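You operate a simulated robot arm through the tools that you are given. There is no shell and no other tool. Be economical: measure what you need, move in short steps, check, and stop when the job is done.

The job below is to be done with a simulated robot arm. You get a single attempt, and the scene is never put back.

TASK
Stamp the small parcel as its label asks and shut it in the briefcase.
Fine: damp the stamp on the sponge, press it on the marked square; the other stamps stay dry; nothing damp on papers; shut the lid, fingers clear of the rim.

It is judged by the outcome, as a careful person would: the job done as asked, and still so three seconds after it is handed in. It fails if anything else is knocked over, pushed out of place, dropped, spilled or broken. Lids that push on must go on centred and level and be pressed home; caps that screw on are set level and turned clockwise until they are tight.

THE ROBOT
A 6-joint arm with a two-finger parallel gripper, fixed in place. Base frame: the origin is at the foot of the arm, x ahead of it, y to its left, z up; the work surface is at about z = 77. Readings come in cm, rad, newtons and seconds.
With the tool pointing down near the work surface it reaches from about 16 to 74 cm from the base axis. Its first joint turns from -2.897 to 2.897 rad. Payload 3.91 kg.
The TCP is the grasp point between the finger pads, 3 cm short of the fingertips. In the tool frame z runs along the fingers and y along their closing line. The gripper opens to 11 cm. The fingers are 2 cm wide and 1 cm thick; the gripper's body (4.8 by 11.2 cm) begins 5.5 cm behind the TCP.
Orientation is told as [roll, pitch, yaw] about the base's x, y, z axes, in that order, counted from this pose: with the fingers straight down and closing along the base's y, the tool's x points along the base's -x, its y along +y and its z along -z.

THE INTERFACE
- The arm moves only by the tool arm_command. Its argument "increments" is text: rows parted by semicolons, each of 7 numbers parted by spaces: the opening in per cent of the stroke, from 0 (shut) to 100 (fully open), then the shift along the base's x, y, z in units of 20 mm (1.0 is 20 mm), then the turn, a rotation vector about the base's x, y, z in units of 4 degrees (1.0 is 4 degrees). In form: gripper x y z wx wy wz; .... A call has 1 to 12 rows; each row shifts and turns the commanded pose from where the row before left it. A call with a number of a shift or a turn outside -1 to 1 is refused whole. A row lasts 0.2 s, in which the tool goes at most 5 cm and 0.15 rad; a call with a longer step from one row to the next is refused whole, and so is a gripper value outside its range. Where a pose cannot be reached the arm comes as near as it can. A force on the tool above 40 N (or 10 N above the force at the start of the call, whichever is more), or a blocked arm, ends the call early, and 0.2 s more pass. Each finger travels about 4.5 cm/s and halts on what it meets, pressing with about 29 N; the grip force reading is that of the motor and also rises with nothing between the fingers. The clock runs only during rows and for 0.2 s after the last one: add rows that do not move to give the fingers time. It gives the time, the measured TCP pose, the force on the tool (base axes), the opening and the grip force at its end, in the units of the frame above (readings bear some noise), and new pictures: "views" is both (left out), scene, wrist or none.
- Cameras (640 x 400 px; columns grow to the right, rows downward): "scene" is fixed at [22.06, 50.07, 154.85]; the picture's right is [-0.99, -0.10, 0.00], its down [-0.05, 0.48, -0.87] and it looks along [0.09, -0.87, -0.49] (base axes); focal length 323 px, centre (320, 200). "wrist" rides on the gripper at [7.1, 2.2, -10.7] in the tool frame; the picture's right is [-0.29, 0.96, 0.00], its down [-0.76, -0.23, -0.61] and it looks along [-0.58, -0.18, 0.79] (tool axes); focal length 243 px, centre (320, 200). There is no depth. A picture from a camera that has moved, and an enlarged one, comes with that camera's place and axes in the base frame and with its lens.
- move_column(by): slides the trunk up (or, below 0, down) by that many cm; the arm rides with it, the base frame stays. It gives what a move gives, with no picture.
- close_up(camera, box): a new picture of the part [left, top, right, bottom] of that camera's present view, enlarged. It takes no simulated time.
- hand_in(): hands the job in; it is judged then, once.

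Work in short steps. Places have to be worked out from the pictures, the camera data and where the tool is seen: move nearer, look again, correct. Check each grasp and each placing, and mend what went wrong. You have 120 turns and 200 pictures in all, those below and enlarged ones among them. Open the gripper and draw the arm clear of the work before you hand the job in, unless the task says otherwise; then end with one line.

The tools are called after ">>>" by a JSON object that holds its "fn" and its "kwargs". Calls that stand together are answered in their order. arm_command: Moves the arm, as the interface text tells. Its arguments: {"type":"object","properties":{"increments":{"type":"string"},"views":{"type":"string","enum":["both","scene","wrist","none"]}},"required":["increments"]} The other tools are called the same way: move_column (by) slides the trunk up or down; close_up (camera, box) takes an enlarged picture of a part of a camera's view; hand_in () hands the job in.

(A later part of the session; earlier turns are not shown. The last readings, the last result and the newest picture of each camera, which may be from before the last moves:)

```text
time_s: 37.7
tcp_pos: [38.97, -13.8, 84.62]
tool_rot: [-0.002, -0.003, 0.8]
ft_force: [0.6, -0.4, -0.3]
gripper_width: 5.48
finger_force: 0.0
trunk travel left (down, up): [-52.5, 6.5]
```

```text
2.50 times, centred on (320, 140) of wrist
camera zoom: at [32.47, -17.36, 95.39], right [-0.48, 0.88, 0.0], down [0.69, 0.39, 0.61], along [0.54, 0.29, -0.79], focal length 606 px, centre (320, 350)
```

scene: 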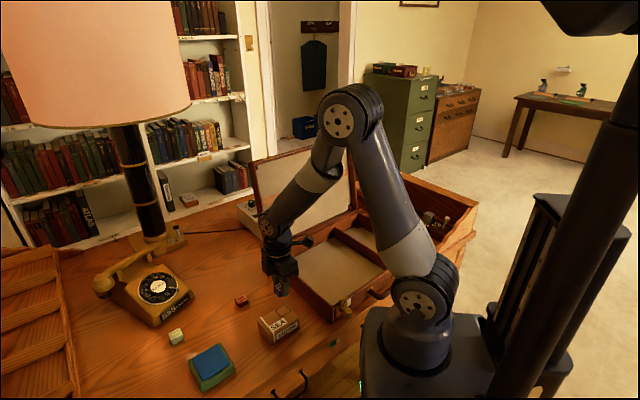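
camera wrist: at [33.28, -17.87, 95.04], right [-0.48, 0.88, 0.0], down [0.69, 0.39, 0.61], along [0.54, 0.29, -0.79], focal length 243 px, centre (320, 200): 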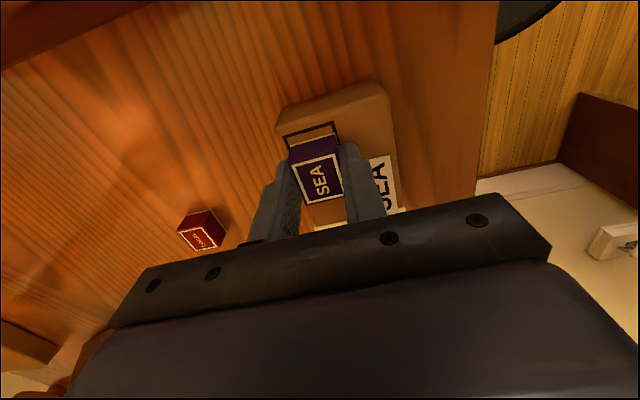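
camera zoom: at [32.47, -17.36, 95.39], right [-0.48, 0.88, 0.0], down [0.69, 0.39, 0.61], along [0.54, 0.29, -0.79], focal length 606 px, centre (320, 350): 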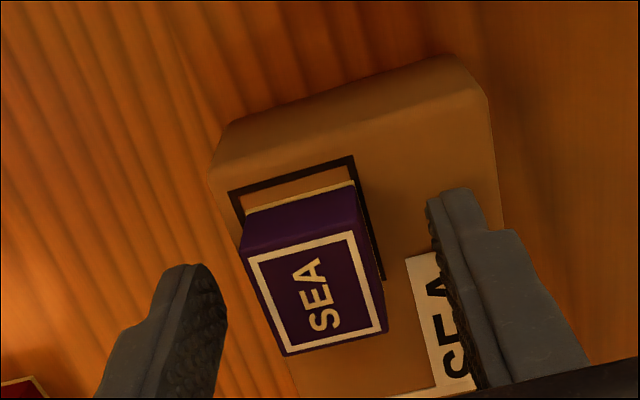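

The stamp is centred between the fingers with the tips clear of the parcel. I close and lift 1 cm to test.

>>> {"fn": "arm_command", "kwargs": {"increments": "0 0 0 0 0 0 0;0 0 0 0 0 0 0;0 0 0 0 0 0 0;0 0 0 0 0 0 0;0 0 0 0 0 0 0;0 0 0 0.2 0 0 0;0 0 0 0.3 0 0 0;0 0 0 0.3 0 0 0;0 0 0 0 0 0 0", "views": "none"}}

>>> {"fn": "close_up", "kwargs": {"camera": "wrist", "box": [240, 60, 400, 220]}}

>>> {"fn": "close_up", "kwargs": {"camera": "scene", "box": [245, 285, 315, 345]}}

```text
time_s: 39.7
tcp_pos: [39.05, -13.86, 86.39]
tool_rot: [-0.004, -0.001, 0.8]
ft_force: [0.5, -0.5, -3.3]
gripper_width: 2.65
finger_force: 28.7
trunk travel left (down, up): [-52.5, 6.5]
```

```text
2.50 times, centred on (320, 140) of wrist
camera zoom: at [32.53, -17.4, 96.98], right [-0.48, 0.88, 0.0], down [0.69, 0.39, 0.61], along [0.53, 0.29, -0.79], focal length 606 px, centre (320, 350)
```

zoom: 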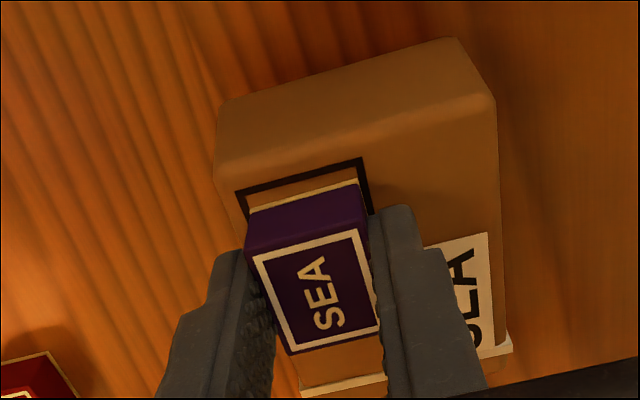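

```text
6.67 times, centred on (280, 315) of scene
camera zoom: at [22.06, 50.07, 154.85], right [-0.99, -0.1, 0.0], down [-0.05, 0.48, -0.87], along [0.09, -0.87, -0.49], focal length 2156 px, centre (587, -567)
```

zoom: 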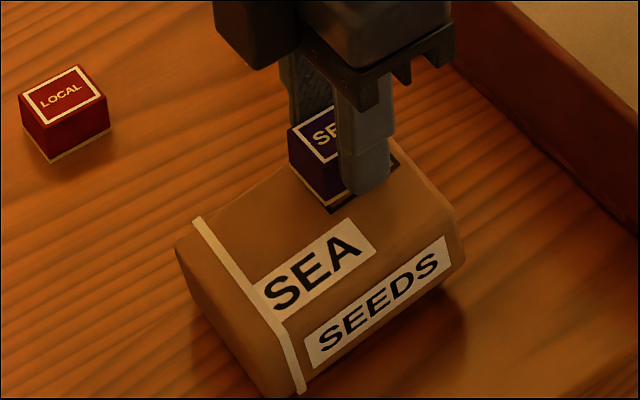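

The stamp really is bonded to the parcel (it hangs and droops). I set it down again, bearing lightly, then will rock the stamp about its inner edge to peel it off.

>>> {"fn": "arm_command", "kwargs": {"increments": "0 0 0 -0.3 0 0 0;0 0 0 -0.3 0 0 0;0 0 0 -0.1 0 0 0;0 0 0 -0.1 0 0 0;0 0 0 -0.05 0 0 0;0 0 0 -0.05 0 0 0;0 0 0 0 0 0 0", "views": "none"}}

```text
time_s: 41.3
tcp_pos: [39.09, -13.89, 84.61]
tool_rot: [-0.006, -0.004, 0.799]
ft_force: [2.3, -2.2, 23.7]
gripper_width: 2.63
finger_force: 29.2
trunk travel left (down, up): [-52.5, 6.5]
```

Bearing at 24 N on the table. Now I rock it 8° about the edge nearest the parcel's middle.

>>> {"fn": "arm_command", "kwargs": {"increments": "0 -0.05 0.048 0.03 -0.35 -0.36 0;0 -0.05 0.048 0.03 -0.35 -0.36 0;0 -0.05 0.048 0.03 -0.35 -0.36 0;0 -0.05 0.048 0.03 -0.35 -0.36 0;0 0 0 0 0 0 0", "views": "none"}}

>>> {"fn": "close_up", "kwargs": {"camera": "wrist", "box": [240, 60, 400, 220]}}

>>> {"fn": "close_up", "kwargs": {"camera": "scene", "box": [245, 285, 315, 345]}}

```text
time_s: 42.5
tcp_pos: [38.67, -13.35, 84.69]
tool_rot: [-0.144, 0.0, 0.801]
ft_force: [2.4, -2.4, 11.7]
gripper_width: 2.65
finger_force: 28.8
trunk travel left (down, up): [-52.5, 6.5]
```

```text
2.50 times, centred on (320, 140) of wrist
camera zoom: at [31.06, -15.94, 94.92], right [-0.48, 0.87, -0.14], down [0.63, 0.45, 0.64], along [0.61, 0.22, -0.76], focal length 606 px, centre (320, 350)
```

zoom: 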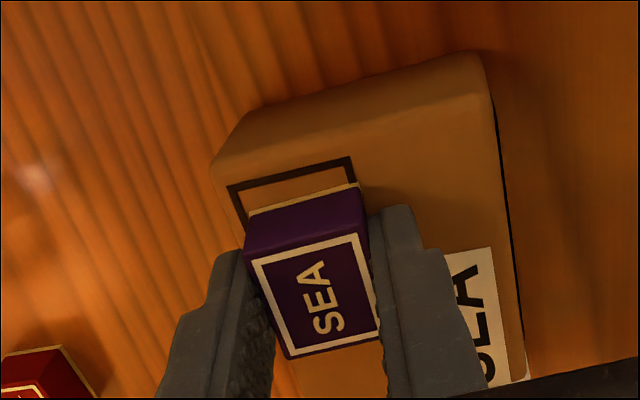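

```text
6.67 times, centred on (280, 315) of scene
camera zoom: at [22.06, 50.07, 154.85], right [-0.99, -0.1, 0.0], down [-0.05, 0.48, -0.87], along [0.09, -0.87, -0.49], focal length 2156 px, centre (587, -567)
```

zoom: 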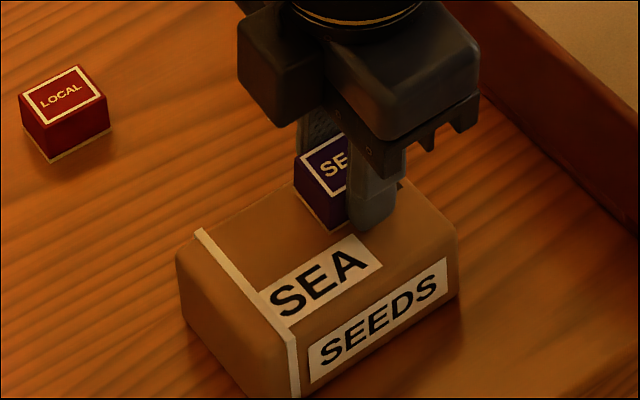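

The parcel looks flat while the stamp leans. I lift slowly while tilted and check whether it comes away.

>>> {"fn": "arm_command", "kwargs": {"increments": "0 0 0 0.1 0 0 0;0 0 0 0.2 0 0 0;0 0 0 0.2 0 0 0;0 0 0 0.2 0 0 0;0 0 0 0 0 0 0", "views": "none"}}

>>> {"fn": "close_up", "kwargs": {"camera": "wrist", "box": [240, 60, 400, 220]}}

>>> {"fn": "close_up", "kwargs": {"camera": "scene", "box": [245, 285, 315, 345]}}

```text
time_s: 43.7
tcp_pos: [38.75, -13.45, 86.1]
tool_rot: [-0.144, -0.002, 0.801]
ft_force: [-0.9, 0.2, -2.2]
gripper_width: 2.69
finger_force: 29.5
trunk travel left (down, up): [-52.5, 6.5]
```

```text
2.50 times, centred on (320, 140) of wrist
camera zoom: at [31.16, -15.99, 96.32], right [-0.48, 0.87, -0.14], down [0.63, 0.45, 0.64], along [0.61, 0.22, -0.76], focal length 606 px, centre (320, 350)
```

zoom: 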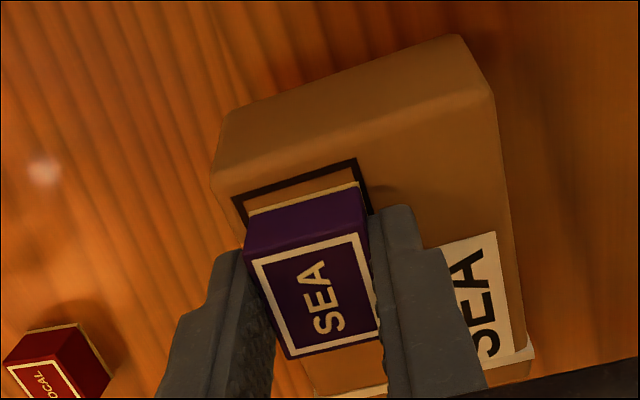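

```text
6.67 times, centred on (280, 315) of scene
camera zoom: at [22.06, 50.07, 154.85], right [-0.99, -0.1, 0.0], down [-0.05, 0.48, -0.87], along [0.09, -0.87, -0.49], focal length 2156 px, centre (587, -567)
```

zoom: 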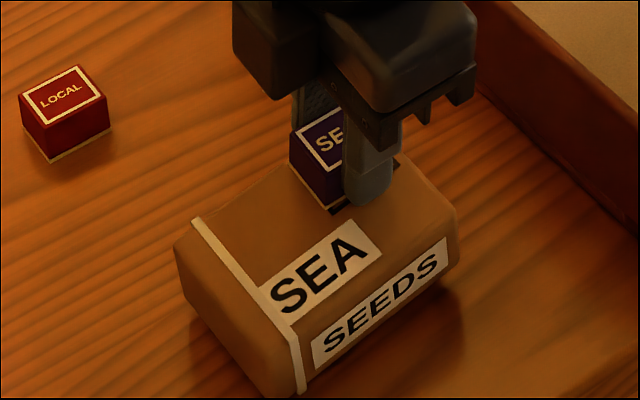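

Still bonded. I level the tool, set the parcel down, release, and regrip the stamp's top only, to be sure the fingertips aren't touching the parcel.

>>> {"fn": "arm_command", "kwargs": {"increments": "0 0.05 -0.048 -0.02 0.35 0.36 0;0 0.05 -0.048 -0.02 0.35 0.36 0;0 0.05 -0.048 -0.02 0.35 0.36 0;0 0.05 -0.048 -0.02 0.35 0.36 0;0 0 0 -0.25 0 0 0;0 0 0 -0.15 0 0 0;0 0 0 -0.1 0 0 0;0 0 0 -0.05 0 0 0;0 0 0 -0.05 0 0 0;0 0 0 0 0 0 0", "views": "none"}}

```text
time_s: 45.9
tcp_pos: [39.22, -13.86, 84.64]
tool_rot: [-0.002, -0.003, 0.8]
ft_force: [-0.8, -1.0, -0.5]
gripper_width: 2.65
finger_force: 28.8
trunk travel left (down, up): [-52.5, 6.5]
```

Resting on the table with no load. I open, rise 0.8 cm, regrip higher, and look.

>>> {"fn": "arm_command", "kwargs": {"increments": "40 0 0 0 0 0 0;40 0 0 0 0 0 0;40 0 0 0 0 0 0;40 0 0 0.35 0 0 0;40 0 0 0 0 0 0", "views": "none"}}

>>> {"fn": "close_up", "kwargs": {"camera": "wrist", "box": [240, 60, 400, 220]}}

>>> {"fn": "close_up", "kwargs": {"camera": "scene", "box": [255, 290, 310, 335]}}

```text
time_s: 47.1
tcp_pos: [39.04, -13.67, 85.37]
tool_rot: [-0.002, -0.002, 0.8]
ft_force: [-0.2, -0.4, 0.0]
gripper_width: 4.43
finger_force: 0.1
trunk travel left (down, up): [-52.5, 6.5]
```

```text
2.50 times, centred on (320, 140) of wrist
camera zoom: at [32.55, -17.36, 96.06], right [-0.48, 0.88, 0.0], down [0.69, 0.39, 0.61], along [0.53, 0.29, -0.79], focal length 606 px, centre (320, 350)
```

zoom: 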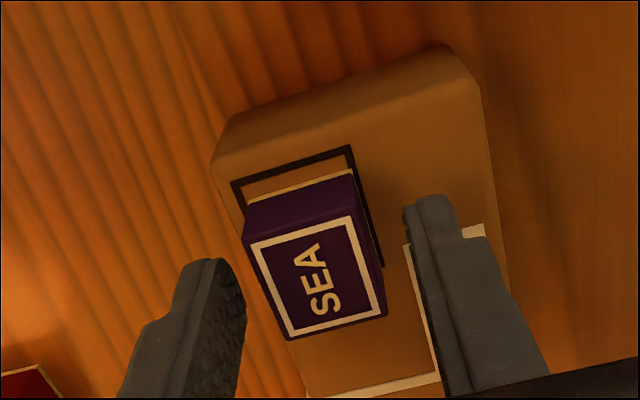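

```text
8.89 times, centred on (282, 312) of scene
camera zoom: at [22.06, 50.07, 154.85], right [-0.99, -0.1, 0.0], down [-0.05, 0.48, -0.87], along [0.09, -0.87, -0.49], focal length 2874 px, centre (653, -800)
```

zoom: 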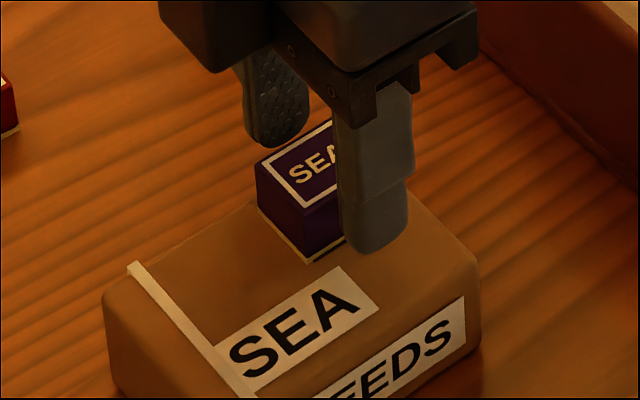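

The tips are clearly above the parcel now. I close and lift 1 cm.

>>> {"fn": "arm_command", "kwargs": {"increments": "0 0 0 0 0 0 0;0 0 0 0 0 0 0;0 0 0 0 0 0 0;0 0 0 0 0 0 0;0 0 0 0.1 0 0 0;0 0 0 0.2 0 0 0;0 0 0 0.2 0 0 0;0 0 0 0 0 0 0", "views": "none"}}

>>> {"fn": "close_up", "kwargs": {"camera": "scene", "box": [245, 285, 315, 345]}}

```text
time_s: 48.9
tcp_pos: [39.1, -13.77, 86.53]
tool_rot: [-0.002, -0.002, 0.799]
ft_force: [0.0, 0.1, -2.2]
gripper_width: 2.65
finger_force: 29.5
trunk travel left (down, up): [-52.5, 6.5]
```

```text
6.67 times, centred on (280, 315) of scene
camera zoom: at [22.06, 50.07, 154.85], right [-0.99, -0.1, 0.0], down [-0.05, 0.48, -0.87], along [0.09, -0.87, -0.49], focal length 2156 px, centre (587, -567)
```

zoom: 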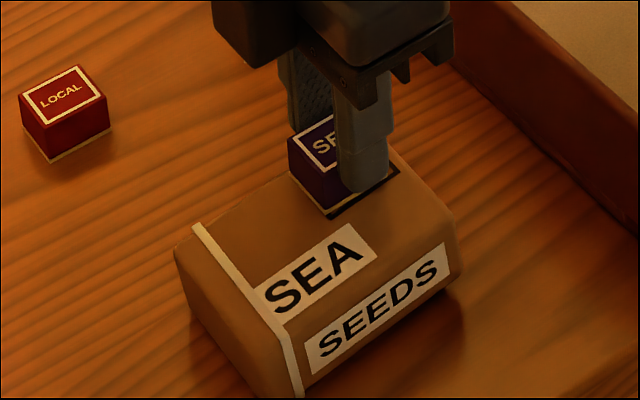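

Definitely a bond between stamp and parcel. I set it down with pressure and twist the stamp about its own axis, as one would free a stuck stamp.

>>> {"fn": "arm_command", "kwargs": {"increments": "0 0 0 -0.3 0 0 0;0 0 0 -0.2 0 0 0;0 0 0 -0.1 0 0 0;0 0 0 -0.1 0 0 0;0 0 0 0 0 0 0", "views": "none"}}

>>> {"fn": "arm_command", "kwargs": {"increments": "0 0 0 0 0 0 1;0 0 0 0 0 0 1;0 0 0 0 0 0 1;0 0 0 0 0 0 1;0 0 0 0 0 0 0", "views": "none"}}

>>> {"fn": "close_up", "kwargs": {"camera": "wrist", "box": [240, 60, 400, 220]}}

>>> {"fn": "close_up", "kwargs": {"camera": "scene", "box": [245, 285, 315, 345]}}

```text
time_s: 50.1
tcp_pos: [39.11, -13.88, 85.14]
tool_rot: [-0.008, -0.003, 0.798]
ft_force: [0.1, 0.6, 23.8]
gripper_width: 2.66
finger_force: 28.8
trunk travel left (down, up): [-52.5, 6.5]
```

```text
time_s: 51.3
tcp_pos: [39.04, -13.78, 85.07]
tool_rot: [-0.005, -0.002, 1.08]
ft_force: [0.8, -1.0, 19.3]
gripper_width: 2.64
finger_force: 28.9
trunk travel left (down, up): [-52.5, 6.5]
```

```text
2.50 times, centred on (320, 140) of wrist
camera zoom: at [33.77, -19.04, 95.7], right [-0.71, 0.71, 0.0], down [0.56, 0.56, 0.61], along [0.43, 0.43, -0.79], focal length 606 px, centre (320, 350)
```

zoom: 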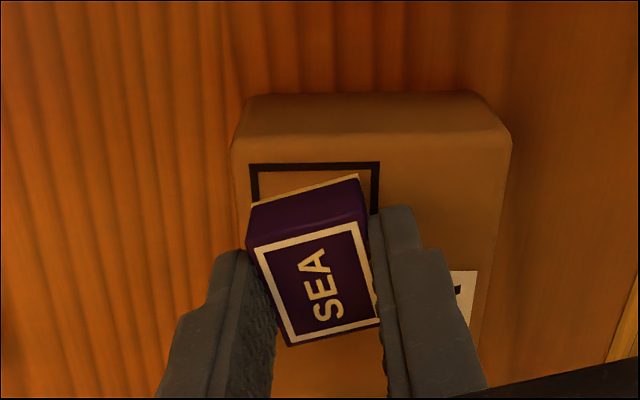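

```text
6.67 times, centred on (280, 315) of scene
camera zoom: at [22.06, 50.07, 154.85], right [-0.99, -0.1, 0.0], down [-0.05, 0.48, -0.87], along [0.09, -0.87, -0.49], focal length 2156 px, centre (587, -567)
```

zoom: 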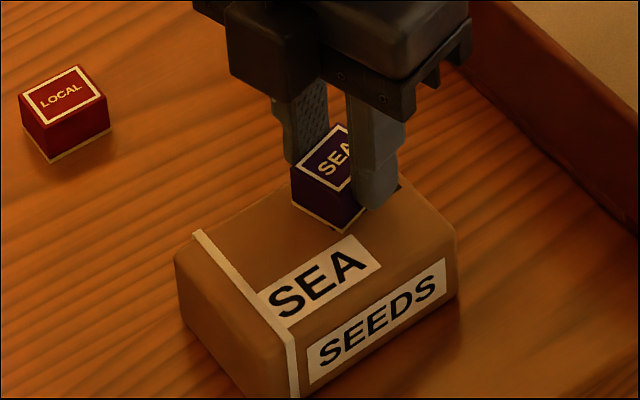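

The stamp turned 16° while the parcel stayed put, so the bond sheared. Now I lift slowly.

>>> {"fn": "arm_command", "kwargs": {"increments": "0 0 0 0.1 0 0 0;0 0 0 0.15 0 0 0;0 0 0 0.2 0 0 0;0 0 0 0.2 0 0 0;0 0 0 0 0 0 0", "views": "none"}}

>>> {"fn": "close_up", "kwargs": {"camera": "scene", "box": [245, 285, 315, 345]}}

```text
time_s: 52.5
tcp_pos: [39.19, -13.94, 86.29]
tool_rot: [-0.004, 0.0, 1.077]
ft_force: [0.6, -0.5, -2.0]
gripper_width: 2.69
finger_force: 28.6
trunk travel left (down, up): [-52.5, 6.5]
```

```text
6.67 times, centred on (280, 315) of scene
camera zoom: at [22.06, 50.07, 154.85], right [-0.99, -0.1, 0.0], down [-0.05, 0.48, -0.87], along [0.09, -0.87, -0.49], focal length 2156 px, centre (587, -567)
```

zoom: 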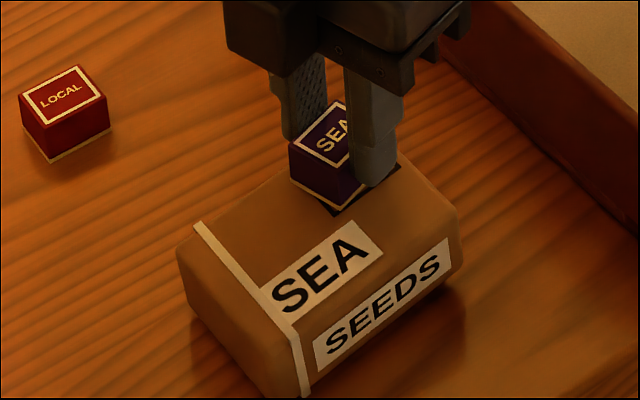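

It still clings in the normal direction though it rotates freely. I set it down with almost no pressure, twist back, and then lift with one brisk step.

>>> {"fn": "arm_command", "kwargs": {"increments": "0 0 0 -0.3 0 0 0;0 0 0 -0.1 0 0 0;0 0 0 -0.05 0 0 0;0 0 0 0 0 0 0", "views": "none"}}

```text
time_s: 53.5
tcp_pos: [39.01, -13.8, 85.44]
tool_rot: [-0.004, -0.003, 1.078]
ft_force: [-0.2, 0.4, -1.8]
gripper_width: 2.65
finger_force: 28.2
trunk travel left (down, up): [-52.5, 6.5]
```

>>> {"fn": "arm_command", "kwargs": {"increments": "0 0 0 -0.05 0 0 0;0 0 0 0 0 0 -1;0 0 0 0 0 0 -1;0 0 0 0 0 0 -1;0 0 0 0 0 0 -1;0 0 0 0 0 0 0;0 0 0 1 0 0 0;0 0 0 0 0 0 0", "views": "none"}}

>>> {"fn": "close_up", "kwargs": {"camera": "scene", "box": [245, 285, 315, 345]}}

>>> {"fn": "close_up", "kwargs": {"camera": "wrist", "box": [240, 60, 400, 220]}}

```text
time_s: 55.3
tcp_pos: [39.33, -13.91, 87.5]
tool_rot: [-0.004, -0.001, 0.8]
ft_force: [-1.3, 0.1, -2.4]
gripper_width: 2.66
finger_force: 29.5
trunk travel left (down, up): [-52.5, 6.5]
```

```text
6.67 times, centred on (280, 315) of scene
camera zoom: at [22.06, 50.07, 154.85], right [-0.99, -0.1, 0.0], down [-0.05, 0.48, -0.87], along [0.09, -0.87, -0.49], focal length 2156 px, centre (587, -567)
```

zoom: 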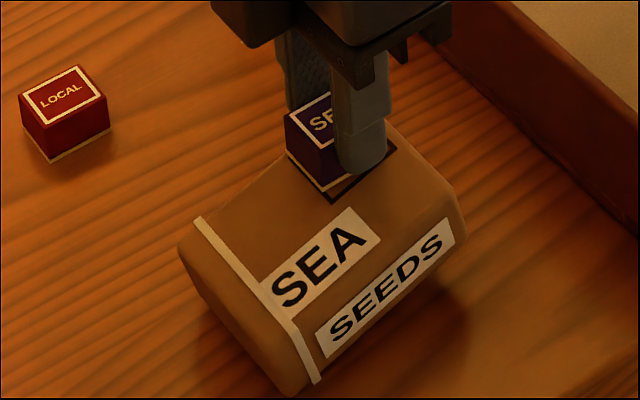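

```text
2.50 times, centred on (320, 140) of wrist
camera zoom: at [32.63, -17.45, 98.08], right [-0.48, 0.88, 0.0], down [0.69, 0.39, 0.61], along [0.53, 0.29, -0.79], focal length 606 px, centre (320, 350)
```

zoom: 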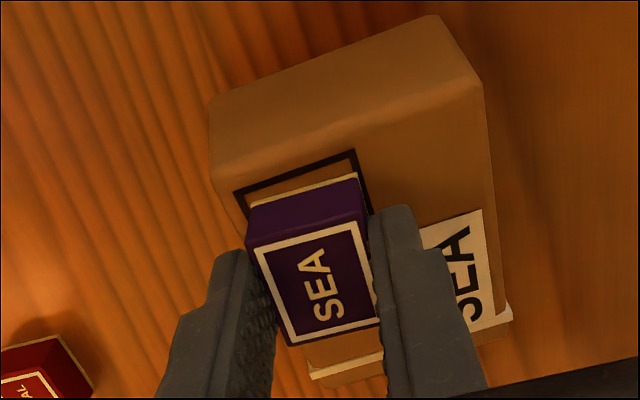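

Still clinging. I lower it again to light contact and will rock it much further (24°) about the inner edge.

>>> {"fn": "arm_command", "kwargs": {"increments": "0 0 0 -0.6 0 0 0;0 0 0 -0.3 0 0 0;0 0 0 -0.1 0 0 0;0 0 0 -0.1 0 0 0;0 0 0 -0.04 0 0 0;0 0 0 0 0 0 0", "views": "none"}}

```text
time_s: 56.7
tcp_pos: [39.21, -13.83, 85.08]
tool_rot: [-0.005, -0.002, 0.799]
ft_force: [-0.6, 1.2, 6.8]
gripper_width: 2.66
finger_force: 28.8
trunk travel left (down, up): [-52.5, 6.5]
```

Light bearing at 7 N. Now the larger rock.

>>> {"fn": "arm_command", "kwargs": {"increments": "0 -0.113 0.11 0.035 -0.697 -0.717 0;0 -0.113 0.11 0.025 -0.697 -0.717 0;0 -0.113 0.11 0.015 -0.697 -0.717 0;0 -0.113 0.11 0.005 -0.697 -0.717 0;0 -0.113 0.11 -0.003 -0.697 -0.717 0;0 -0.113 0.11 -0.015 -0.697 -0.717 0;0 0 0 0 0 0 0", "views": "none"}}

>>> {"fn": "close_up", "kwargs": {"camera": "scene", "box": [245, 285, 315, 345]}}

>>> {"fn": "close_up", "kwargs": {"camera": "wrist", "box": [240, 60, 400, 220]}}

```text
time_s: 58.3
tcp_pos: [37.84, -13.45, 85.16]
tool_rot: [-0.299, 0.031, 0.788]
ft_force: [6.3, 5.3, 18.4]
gripper_width: 2.66
finger_force: 29.4
out of reach, approached as far as the arm can: row 4, 5
trunk travel left (down, up): [-52.5, 6.5]
```

```text
6.67 times, centred on (280, 315) of scene
camera zoom: at [22.06, 50.07, 154.85], right [-0.99, -0.1, 0.0], down [-0.05, 0.48, -0.87], along [0.09, -0.87, -0.49], focal length 2156 px, centre (587, -567)
```

zoom: 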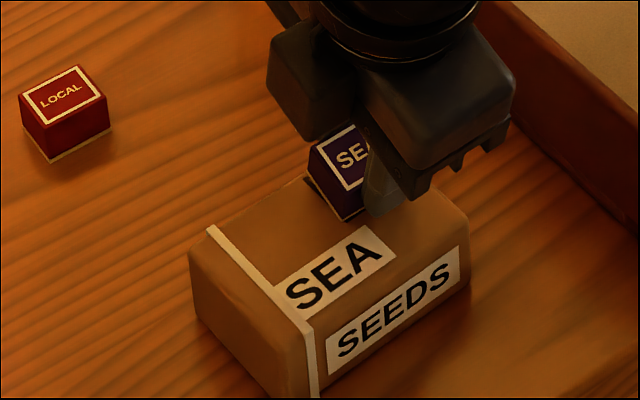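

```text
2.50 times, centred on (320, 140) of wrist
camera zoom: at [29.36, -14.69, 94.99], right [-0.45, 0.84, -0.29], down [0.58, 0.52, 0.62], along [0.68, 0.11, -0.72], focal length 606 px, centre (320, 350)
```

zoom: 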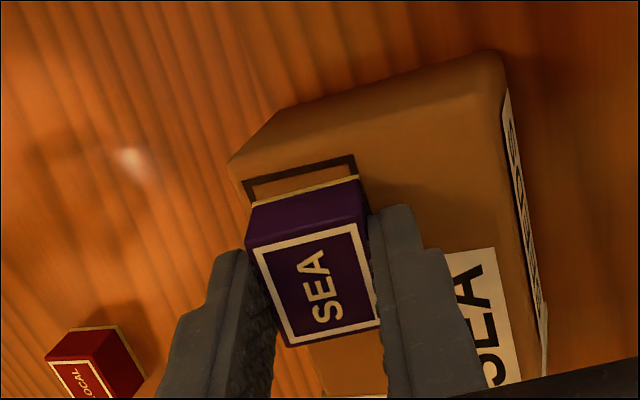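

Tilt reached 17° (arm limit), the parcel flat. I lift gently from this pose.

>>> {"fn": "arm_command", "kwargs": {"increments": "0 0 0 0.2 0 0 0;0 0 0 0.2 0 0 0;0 0 0 0.2 0 0 0;0 0 0 0.2 0 0 0;0 0 0 0 0 0 0", "views": "none"}}

>>> {"fn": "close_up", "kwargs": {"camera": "scene", "box": [245, 285, 315, 345]}}

>>> {"fn": "close_up", "kwargs": {"camera": "wrist", "box": [240, 60, 400, 220]}}

```text
time_s: 59.5
tcp_pos: [37.79, -13.25, 86.73]
tool_rot: [-0.341, 0.022, 0.79]
ft_force: [-0.1, 0.3, -2.0]
gripper_width: 2.65
finger_force: 28.9
trunk travel left (down, up): [-52.5, 6.5]
```

```text
6.67 times, centred on (280, 315) of scene
camera zoom: at [22.06, 50.07, 154.85], right [-0.99, -0.1, 0.0], down [-0.05, 0.48, -0.87], along [0.09, -0.87, -0.49], focal length 2156 px, centre (587, -567)
```

zoom: 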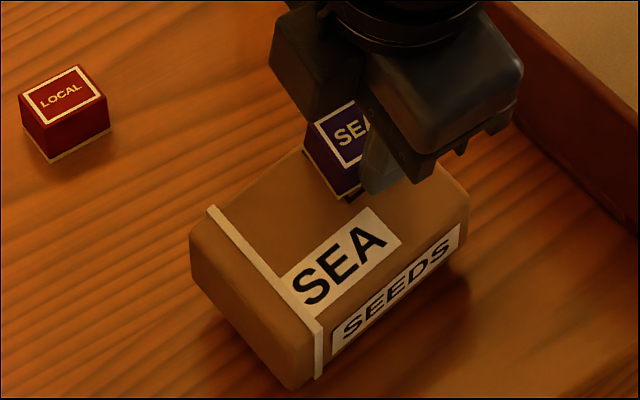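

```text
2.50 times, centred on (320, 140) of wrist
camera zoom: at [28.92, -14.23, 96.28], right [-0.44, 0.84, -0.33], down [0.55, 0.54, 0.63], along [0.7, 0.1, -0.7], focal length 606 px, centre (320, 350)
```

zoom: 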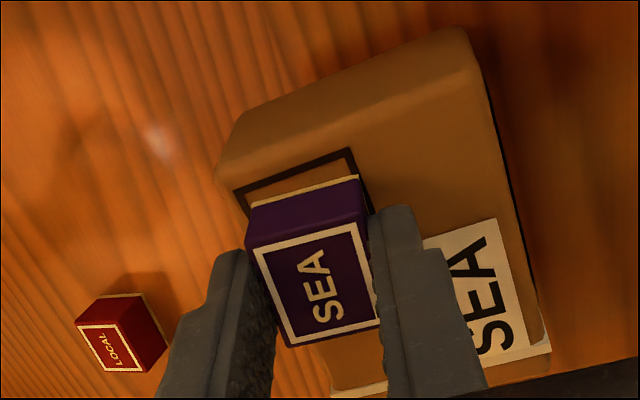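

The parcel still follows; the tack resists pulling but not turning. I level the tool, set the parcel down again and check the state before working the stamp off sideways with small twists.

>>> {"fn": "arm_command", "kwargs": {"increments": "0 0.113 -0.11 0 0.697 0.717 0;0 0.113 -0.11 0 0.697 0.717 0;0 0.113 -0.11 0 0.697 0.717 0;0 0.113 -0.11 0 0.697 0.717 0;0 0.113 -0.11 0 0.697 0.717 0;0 0 0 0 0 0 0", "views": "none"}}

```text
time_s: 60.9
tcp_pos: [38.49, -14.64, 86.7]
tool_rot: [-0.074, 0.046, 0.796]
ft_force: [-0.2, 0.0, -2.3]
gripper_width: 2.66
finger_force: 29.0
out of reach, approached as far as the arm can: row 2
trunk travel left (down, up): [-52.5, 6.5]
```

>>> {"fn": "arm_command", "kwargs": {"increments": "0 0.1 0.1 0 0.605 0.15 0;0 0.1 0.1 0 0.605 0.15 0;0 0 0 -0.3 0 0 0;0 0 0 -0.2 0 0 0;0 0 0 -0.1 0 0 0;0 0 0 0 0 0 0", "views": "none"}}

>>> {"fn": "close_up", "kwargs": {"camera": "wrist", "box": [240, 60, 400, 220]}}

>>> {"fn": "close_up", "kwargs": {"camera": "scene", "box": [245, 285, 315, 345]}}

```text
time_s: 62.3
tcp_pos: [38.84, -14.22, 85.53]
tool_rot: [0.001, 0.0, 0.796]
ft_force: [-0.9, 0.1, -1.1]
gripper_width: 2.66
finger_force: 28.9
trunk travel left (down, up): [-52.5, 6.5]
```

```text
2.50 times, centred on (320, 140) of wrist
camera zoom: at [32.33, -17.68, 96.2], right [-0.48, 0.88, 0.0], down [0.7, 0.38, 0.61], along [0.53, 0.29, -0.79], focal length 606 px, centre (320, 350)
```

zoom: 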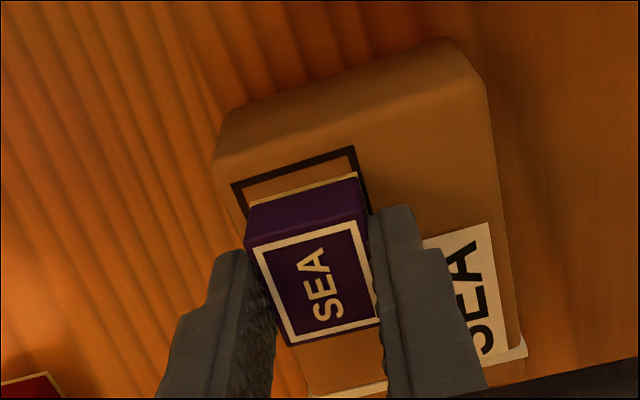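

```text
6.67 times, centred on (280, 315) of scene
camera zoom: at [22.06, 50.07, 154.85], right [-0.99, -0.1, 0.0], down [-0.05, 0.48, -0.87], along [0.09, -0.87, -0.49], focal length 2156 px, centre (587, -567)
```

zoom: 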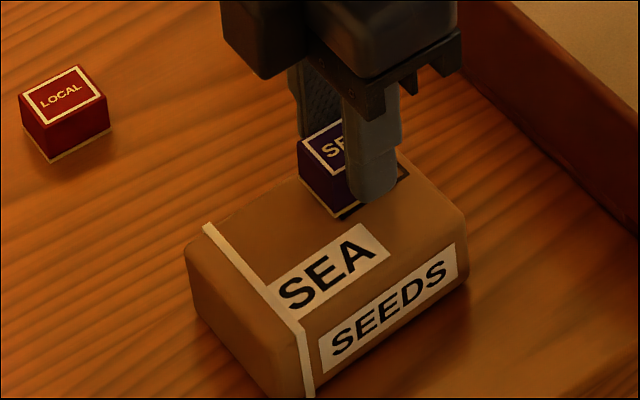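

I press to ~15 N and try a plain 0.8 cm slide to the left to see which surface slips.

>>> {"fn": "arm_command", "kwargs": {"increments": "0 0 0 -0.1 0 0 0;0 0 0 -0.08 0 0 0;0 0 0 0 0 0 0", "views": "none"}}

>>> {"fn": "arm_command", "kwargs": {"increments": "0 0.07 -0.07 0 0 0 0;0 0.07 -0.07 0 0 0 0;0 0.07 -0.07 0 0 0 0;0 0.07 -0.07 0 0 0 0;0 0 0 0 0 0 0", "views": "none"}}

>>> {"fn": "close_up", "kwargs": {"camera": "wrist", "box": [240, 60, 400, 220]}}

```text
time_s: 63.1
tcp_pos: [38.95, -14.16, 85.19]
tool_rot: [-0.001, 0.0, 0.795]
ft_force: [0.4, -0.9, -1.7]
gripper_width: 2.67
finger_force: 28.9
trunk travel left (down, up): [-52.5, 6.5]
```

```text
time_s: 64.3
tcp_pos: [39.38, -14.73, 85.16]
tool_rot: [0.001, 0.0, 0.797]
ft_force: [-0.5, 0.0, -2.3]
gripper_width: 2.7
finger_force: 28.7
trunk travel left (down, up): [-52.5, 6.5]
```

```text
2.50 times, centred on (320, 140) of wrist
camera zoom: at [32.95, -18.31, 95.9], right [-0.48, 0.88, 0.0], down [0.7, 0.38, 0.61], along [0.53, 0.29, -0.79], focal length 606 px, centre (320, 350)
```

zoom: 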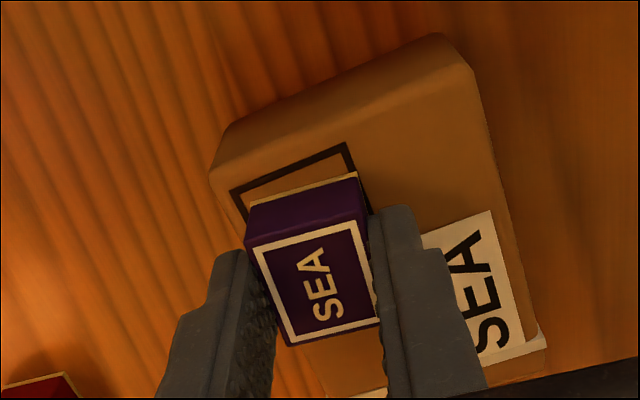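

It's still hanging slightly. I lower to real bearing and then test the slide.

>>> {"fn": "arm_command", "kwargs": {"increments": "0 0 0 -0.05 0 0 0;0 0 0 -0.05 0 0 0;0 0 0 -0.05 0 0 0;0 0 0 -0.05 0 0 0;0 0 0 0 0 0 0", "views": "none"}}

```text
time_s: 65.5
tcp_pos: [39.54, -14.76, 85.06]
tool_rot: [-0.005, -0.002, 0.796]
ft_force: [-0.5, -1.8, 22.2]
gripper_width: 2.67
finger_force: 29.3
trunk travel left (down, up): [-52.5, 6.5]
```

>>> {"fn": "arm_command", "kwargs": {"increments": "0 0.07 -0.07 0 0 0 0;0 0.07 -0.07 0 0 0 0;0 0.07 -0.07 0 0 0 0;0 0.07 -0.07 0 0 0 0;0 0.07 -0.07 0 0 0 0;0 0.07 -0.07 0 0 0 0", "views": "none"}}

>>> {"fn": "close_up", "kwargs": {"camera": "wrist", "box": [240, 60, 400, 220]}}

>>> {"fn": "close_up", "kwargs": {"camera": "scene", "box": [245, 285, 315, 345]}}

```text
time_s: 66.9
tcp_pos: [40.26, -15.55, 84.9]
tool_rot: [-0.003, 0.0, 0.796]
ft_force: [-3.8, 5.0, 12.7]
gripper_width: 2.66
finger_force: 28.8
trunk travel left (down, up): [-52.5, 6.5]
```

```text
2.50 times, centred on (320, 140) of wrist
camera zoom: at [33.64, -19.1, 95.56], right [-0.48, 0.88, 0.0], down [0.7, 0.38, 0.61], along [0.53, 0.29, -0.79], focal length 606 px, centre (320, 350)
```

zoom: 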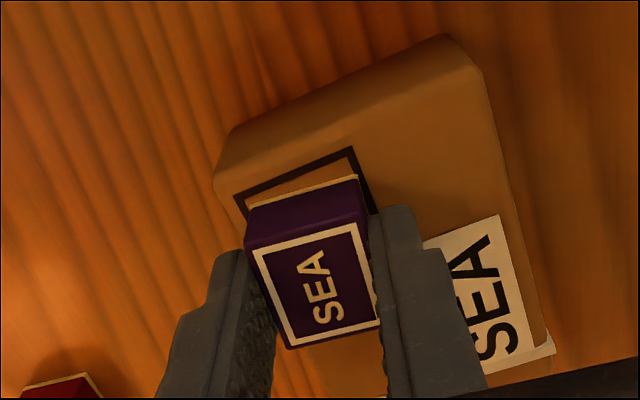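

```text
6.67 times, centred on (280, 315) of scene
camera zoom: at [22.06, 50.07, 154.85], right [-0.99, -0.1, 0.0], down [-0.05, 0.48, -0.87], along [0.09, -0.87, -0.49], focal length 2156 px, centre (587, -567)
```

zoom: 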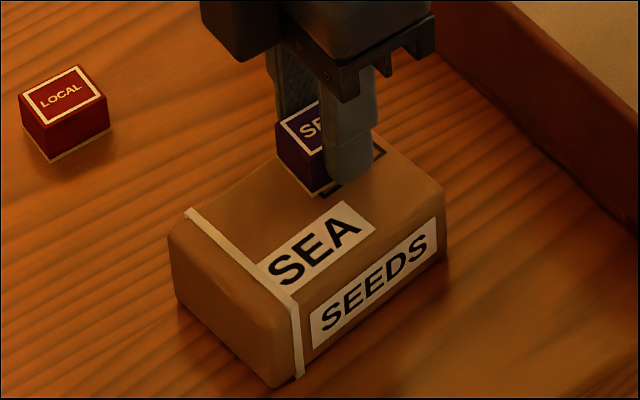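

With plain sliding the parcel follows. Now I slide while turning continuously, so the turning slip lets the stamp creep sideways.

>>> {"fn": "arm_command", "kwargs": {"increments": "0 0.03 -0.03 0 0 0 1;0 0.03 -0.03 0 0 0 1;0 0.03 -0.03 0 0 0 1;0 0.03 -0.03 0 0 0 1;0 0.03 -0.03 0 0 0 -1;0 0.03 -0.03 0 0 0 -1;0 0.03 -0.03 0 0 0 -1;0 0.03 -0.03 0 0 0 -1;0 0 0 0 0 0 0", "views": "none"}}

>>> {"fn": "close_up", "kwargs": {"camera": "wrist", "box": [240, 60, 400, 220]}}

>>> {"fn": "close_up", "kwargs": {"camera": "scene", "box": [245, 285, 315, 345]}}

```text
time_s: 68.9
tcp_pos: [40.75, -15.97, 84.72]
tool_rot: [-0.001, 0.0, 0.795]
ft_force: [-3.0, 4.4, 17.3]
gripper_width: 2.65
finger_force: 29.2
trunk travel left (down, up): [-52.5, 6.5]
```

```text
2.50 times, centred on (320, 140) of wrist
camera zoom: at [34.17, -19.61, 95.52], right [-0.48, 0.88, 0.0], down [0.7, 0.38, 0.61], along [0.53, 0.29, -0.79], focal length 606 px, centre (320, 350)
```

zoom: 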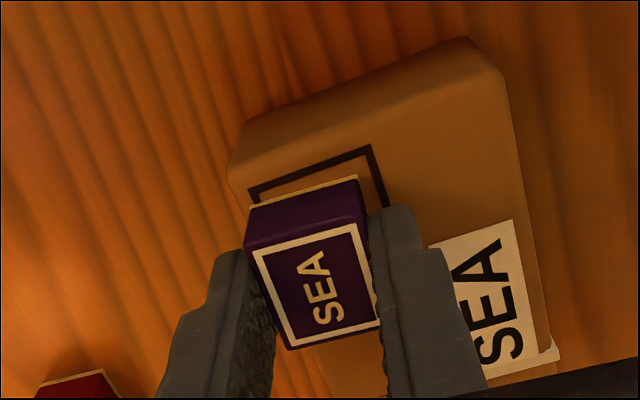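

```text
6.67 times, centred on (280, 315) of scene
camera zoom: at [22.06, 50.07, 154.85], right [-0.99, -0.1, 0.0], down [-0.05, 0.48, -0.87], along [0.09, -0.87, -0.49], focal length 2156 px, centre (587, -567)
```

zoom: 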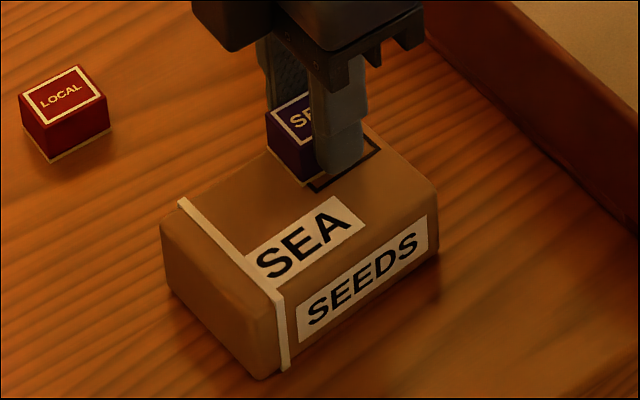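

The stamp crept about 0.5 cm left relative to the parcel. I continue this twist-and-slide.

>>> {"fn": "arm_command", "kwargs": {"increments": "0 0.03 -0.03 0 0 0 1;0 0.03 -0.03 0 0 0 1;0 0.03 -0.03 0 0 0 1;0 0.03 -0.03 0 0 0 1;0 0.03 -0.03 0 0 0 1;0 0.03 -0.03 0 0 0 1;0 0.03 -0.03 0 0 0 -1;0 0.03 -0.03 0 0 0 -1;0 0.03 -0.03 0 0 0 -1;0 0.03 -0.03 0 0 0 -1;0 0.03 -0.03 0 0 0 -1;0 0.03 -0.03 0 0 0 -1", "views": "none"}}

>>> {"fn": "close_up", "kwargs": {"camera": "wrist", "box": [240, 60, 400, 220]}}

>>> {"fn": "close_up", "kwargs": {"camera": "scene", "box": [245, 285, 315, 345]}}

```text
time_s: 71.5
tcp_pos: [41.61, -16.85, 84.84]
tool_rot: [-0.001, -0.002, 0.794]
ft_force: [-1.0, 3.8, 10.7]
gripper_width: 2.62
finger_force: 29.3
trunk travel left (down, up): [-52.5, 6.5]
```

```text
2.50 times, centred on (320, 140) of wrist
camera zoom: at [34.93, -20.33, 95.5], right [-0.48, 0.88, 0.0], down [0.7, 0.38, 0.61], along [0.53, 0.29, -0.79], focal length 606 px, centre (320, 350)
```

zoom: 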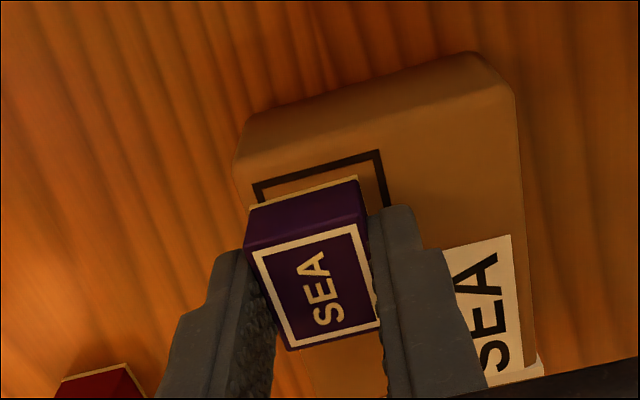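

```text
6.67 times, centred on (280, 315) of scene
camera zoom: at [22.06, 50.07, 154.85], right [-0.99, -0.1, 0.0], down [-0.05, 0.48, -0.87], along [0.09, -0.87, -0.49], focal length 2156 px, centre (587, -567)
```

zoom: 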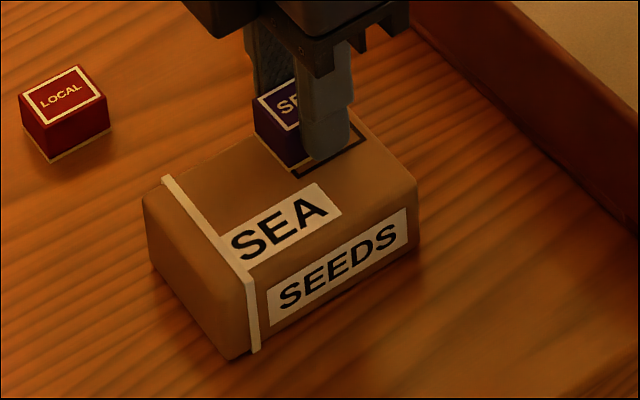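

Progress is slow since the parcel drags. I check by lifting whether the tack still holds after this sliding.

>>> {"fn": "arm_command", "kwargs": {"increments": "0 0 0 0.15 0 0 0;0 0 0 0.15 0 0 0;0 0 0 0.2 0 0 0;0 0 0 0.2 0 0 0;0 0 0 0 0 0 0", "views": "none"}}

>>> {"fn": "close_up", "kwargs": {"camera": "scene", "box": [245, 285, 315, 345]}}

```text
time_s: 72.7
tcp_pos: [41.39, -16.8, 86.13]
tool_rot: [0.0, -0.001, 0.796]
ft_force: [-0.2, 0.1, -2.7]
gripper_width: 2.67
finger_force: 29.0
trunk travel left (down, up): [-52.5, 6.5]
```

```text
6.67 times, centred on (280, 315) of scene
camera zoom: at [22.06, 50.07, 154.85], right [-0.99, -0.1, 0.0], down [-0.05, 0.48, -0.87], along [0.09, -0.87, -0.49], focal length 2156 px, centre (587, -567)
```

zoom: 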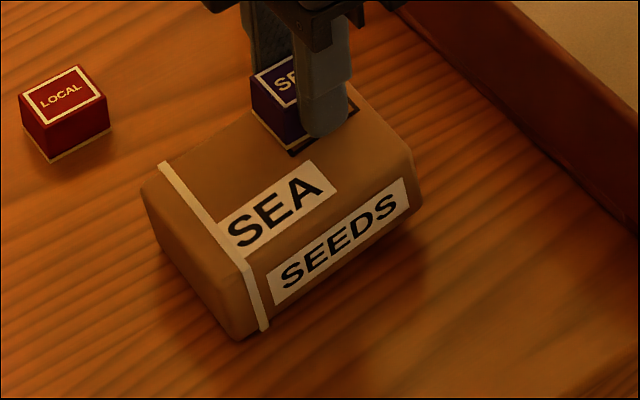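

Still tacked. New idea: rock it the other way onto the corner farthest from the parcel's centre, so the parcel's own weight peels it open when lifting. First I set it down.

>>> {"fn": "arm_command", "kwargs": {"increments": "0 0 0 -0.3 0 0 0;0 0 0 -0.2 0 0 0;0 0 0 -0.06 0 0 0;0 0 0 -0.05 0 0 0;0 0 0 0 0 0 0", "views": "none"}}

```text
time_s: 73.9
tcp_pos: [41.5, -16.88, 84.93]
tool_rot: [-0.001, -0.001, 0.795]
ft_force: [-0.4, -0.4, -0.9]
gripper_width: 2.67
finger_force: 29.0
trunk travel left (down, up): [-52.5, 6.5]
```

>>> {"fn": "arm_command", "kwargs": {"increments": "0 0 0 -0.06 0 0 0;0 0.028 -0.1145 0.02 0.77 0.19 0;0 0.028 -0.1145 0.02 0.77 0.19 0;0 0.028 -0.1145 0.02 0.77 0.19 0;0 0.028 -0.1145 0.02 0.77 0.19 0;0 0.028 -0.1145 0.02 0.77 0.19 0;0 0.028 -0.1145 0.02 0.77 0.19 0;0 0 0 0 0 0 0", "views": "none"}}

>>> {"fn": "close_up", "kwargs": {"camera": "wrist", "box": [240, 60, 400, 220]}}

>>> {"fn": "close_up", "kwargs": {"camera": "scene", "box": [245, 285, 315, 345]}}

```text
time_s: 75.7
tcp_pos: [41.93, -18.17, 85.22]
tool_rot: [0.287, -0.172, 0.772]
ft_force: [1.2, 3.4, 19.0]
gripper_width: 2.65
finger_force: 29.8
trunk travel left (down, up): [-52.5, 6.5]
```

```text
2.50 times, centred on (320, 140) of wrist
camera zoom: at [36.1, -25.0, 94.67], right [-0.47, 0.83, 0.31], down [0.75, 0.18, 0.64], along [0.47, 0.54, -0.7], focal length 606 px, centre (320, 350)
```

zoom: 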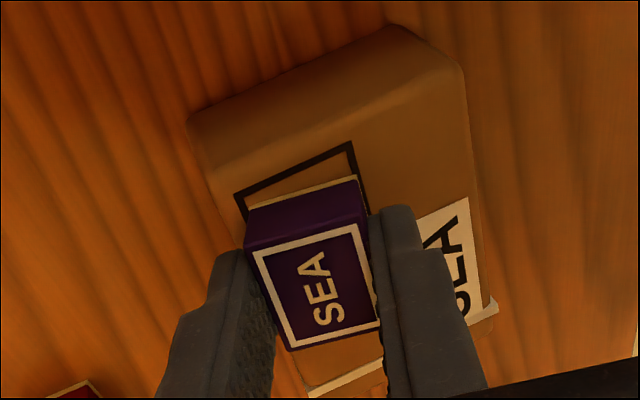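

```text
6.67 times, centred on (280, 315) of scene
camera zoom: at [22.06, 50.07, 154.85], right [-0.99, -0.1, 0.0], down [-0.05, 0.48, -0.87], along [0.09, -0.87, -0.49], focal length 2156 px, centre (587, -567)
```

zoom: 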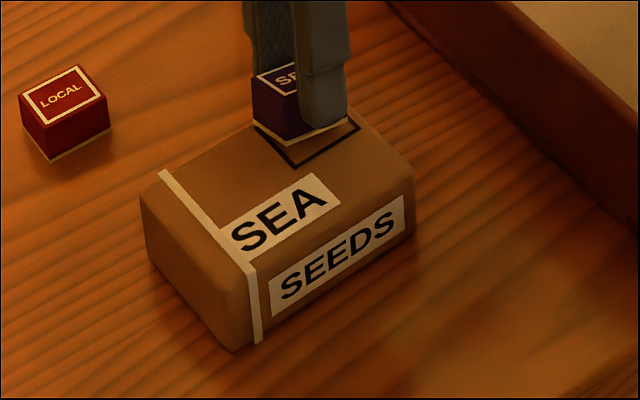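

The stamp now visibly stands on its far-left corner with a gap under it. I lift slowly.

>>> {"fn": "arm_command", "kwargs": {"increments": "0 0 0 0.1 0 0 0;0 0 0 0.1 0 0 0;0 0 0 0.15 0 0 0;0 0 0 0.15 0 0 0;0 0 0 0.15 0 0 0;0 0 0 0 0 0 0", "views": "none"}}

>>> {"fn": "close_up", "kwargs": {"camera": "scene", "box": [245, 285, 315, 345]}}

```text
time_s: 77.1
tcp_pos: [41.88, -18.22, 86.41]
tool_rot: [0.284, -0.173, 0.769]
ft_force: [0.4, -0.3, -2.5]
gripper_width: 2.64
finger_force: 29.1
trunk travel left (down, up): [-52.5, 6.5]
```

```text
6.67 times, centred on (280, 315) of scene
camera zoom: at [22.06, 50.07, 154.85], right [-0.99, -0.1, 0.0], down [-0.05, 0.48, -0.87], along [0.09, -0.87, -0.49], focal length 2156 px, centre (587, -567)
```

zoom: 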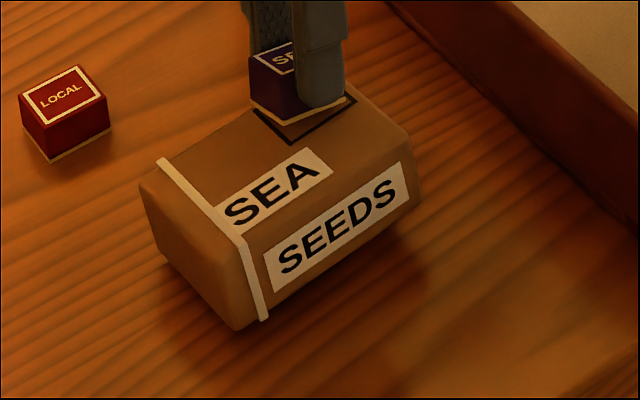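

Even a corner holds it. Better lever: grip the stamp low so a dry fingertip bears on the parcel, then rock over that fingertip so the whole stamp is prised up. I level the tool and set the parcel down first.

>>> {"fn": "arm_command", "kwargs": {"increments": "0 -0.028 0.1145 0 -0.77 -0.19 0;0 -0.028 0.1145 0 -0.77 -0.19 0;0 -0.028 0.1145 0 -0.77 -0.19 0;0 -0.028 0.1145 0 -0.77 -0.19 0;0 -0.028 0.1145 0 -0.77 -0.19 0;0 -0.028 0.1145 0 -0.77 -0.19 0;0 0 0 -0.4 0 0 0;0 0 0 -0.1 0 0 0;0 0 0 0 0 0 0", "views": "none"}}

>>> {"fn": "close_up", "kwargs": {"camera": "scene", "box": [245, 285, 315, 345]}}

```text
time_s: 79.1
tcp_pos: [41.4, -16.73, 85.5]
tool_rot: [-0.003, -0.001, 0.796]
ft_force: [0.1, -1.6, -2.0]
gripper_width: 2.66
finger_force: 29.1
trunk travel left (down, up): [-52.5, 6.5]
```

```text
6.67 times, centred on (280, 315) of scene
camera zoom: at [22.06, 50.07, 154.85], right [-0.99, -0.1, 0.0], down [-0.05, 0.48, -0.87], along [0.09, -0.87, -0.49], focal length 2156 px, centre (587, -567)
```

zoom: 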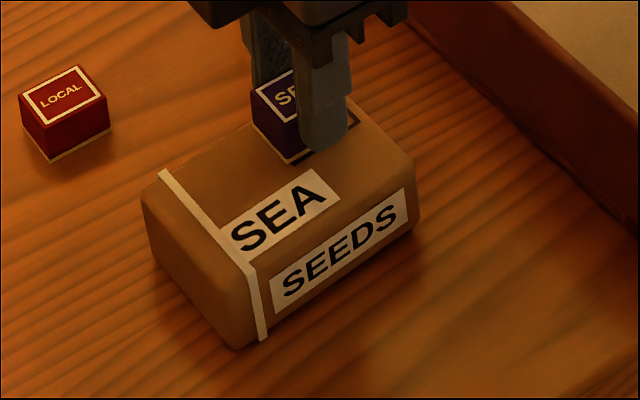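

I lower the last bit, open the fingers, then feel down for the parcel's top with the fingertips.

>>> {"fn": "arm_command", "kwargs": {"increments": "0 0 0 -0.15 0 0 0;0 0 0 -0.08 0 0 0;0 0 0 0 0 0 0;40 0 0 0 0 0 0;40 0 0 0 0 0 0;40 0 0 0 0 0 0;40 0 0 0 0 0 0", "views": "none"}}

>>> {"fn": "close_up", "kwargs": {"camera": "wrist", "box": [240, 60, 400, 220]}}

>>> {"fn": "close_up", "kwargs": {"camera": "scene", "box": [245, 285, 315, 345]}}

```text
time_s: 80.7
tcp_pos: [41.41, -16.76, 84.97]
tool_rot: [0.0, 0.002, 0.795]
ft_force: [0.9, 0.5, -0.4]
gripper_width: 4.39
finger_force: 0.0
trunk travel left (down, up): [-52.5, 6.5]
```

```text
2.50 times, centred on (320, 140) of wrist
camera zoom: at [34.92, -20.34, 95.7], right [-0.48, 0.88, 0.0], down [0.7, 0.38, 0.61], along [0.53, 0.29, -0.79], focal length 606 px, centre (320, 350)
```

zoom: 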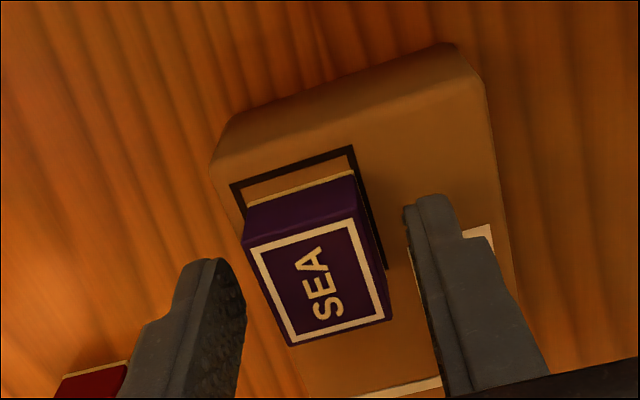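

```text
6.67 times, centred on (280, 315) of scene
camera zoom: at [22.06, 50.07, 154.85], right [-0.99, -0.1, 0.0], down [-0.05, 0.48, -0.87], along [0.09, -0.87, -0.49], focal length 2156 px, centre (587, -567)
```

zoom: 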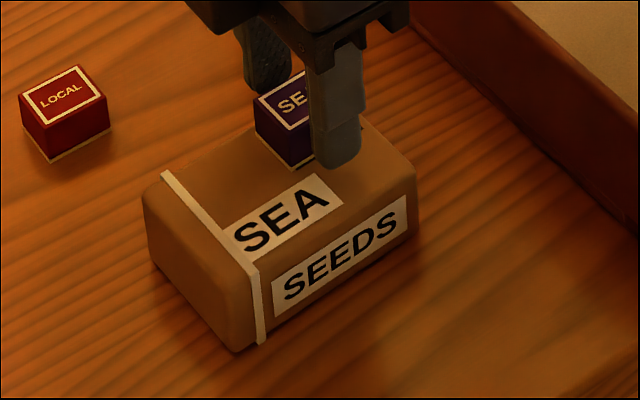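

The stamp is still inside the square. I lower in fine steps until the right fingertip touches the parcel top.

>>> {"fn": "arm_command", "kwargs": {"increments": "40 0 0 -0.15 0 0 0;40 0 0 -0.15 0 0 0;40 0 0 -0.1 0 0 0;40 0 0 -0.05 0 0 0;40 0 0 -0.05 0 0 0;40 0 0 0 0 0 0", "views": "none"}}

```text
time_s: 82.1
tcp_pos: [41.49, -16.79, 84.2]
tool_rot: [-0.005, -0.002, 0.797]
ft_force: [1.7, 1.4, 31.7]
gripper_width: 4.4
finger_force: 0.1
trunk travel left (down, up): [-52.5, 6.5]
```

Fingertips bear at TCP≈84.25, so the parcel top is at about 81.25. I raise a hair, close on the stamp, and check.

>>> {"fn": "arm_command", "kwargs": {"increments": "40 0 0 0.19 0 0 0;40 0 0 0 0 0 0;0 0 0 0 0 0 0;0 0 0 0 0 0 0;0 0 0 0 0 0 0;0 0 0 0 0 0 0;0 0 0 0 0 0 0", "views": "none"}}

>>> {"fn": "close_up", "kwargs": {"camera": "wrist", "box": [240, 60, 400, 220]}}

>>> {"fn": "close_up", "kwargs": {"camera": "scene", "box": [245, 285, 315, 345]}}

```text
time_s: 83.7
tcp_pos: [41.42, -16.79, 84.45]
tool_rot: [-0.001, 0.001, 0.796]
ft_force: [-1.0, -0.1, -1.2]
gripper_width: 2.65
finger_force: 29.0
trunk travel left (down, up): [-52.5, 6.5]
```

```text
2.50 times, centred on (320, 140) of wrist
camera zoom: at [34.91, -20.37, 95.04], right [-0.48, 0.88, 0.0], down [0.7, 0.38, 0.61], along [0.53, 0.29, -0.79], focal length 606 px, centre (320, 350)
```

zoom: 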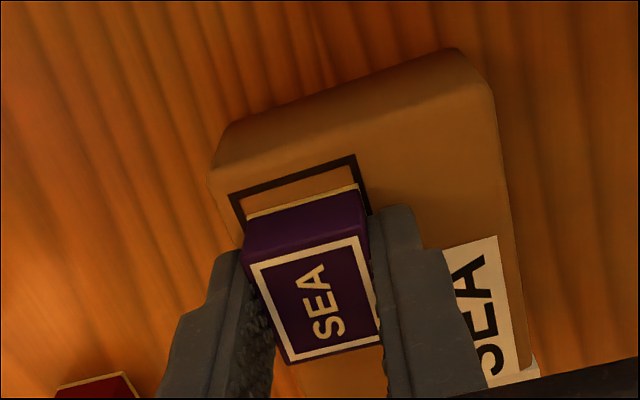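

```text
6.67 times, centred on (280, 315) of scene
camera zoom: at [22.06, 50.07, 154.85], right [-0.99, -0.1, 0.0], down [-0.05, 0.48, -0.87], along [0.09, -0.87, -0.49], focal length 2156 px, centre (587, -567)
```

zoom: 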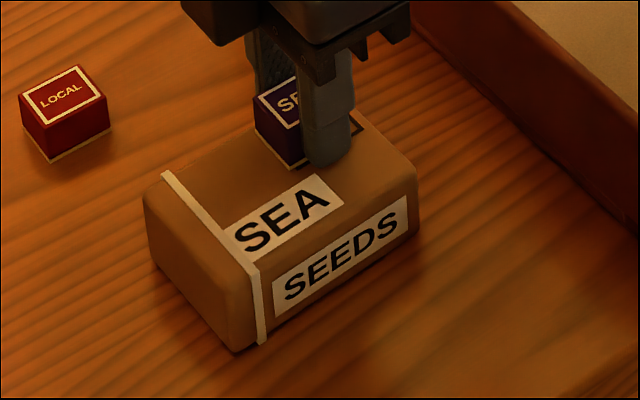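

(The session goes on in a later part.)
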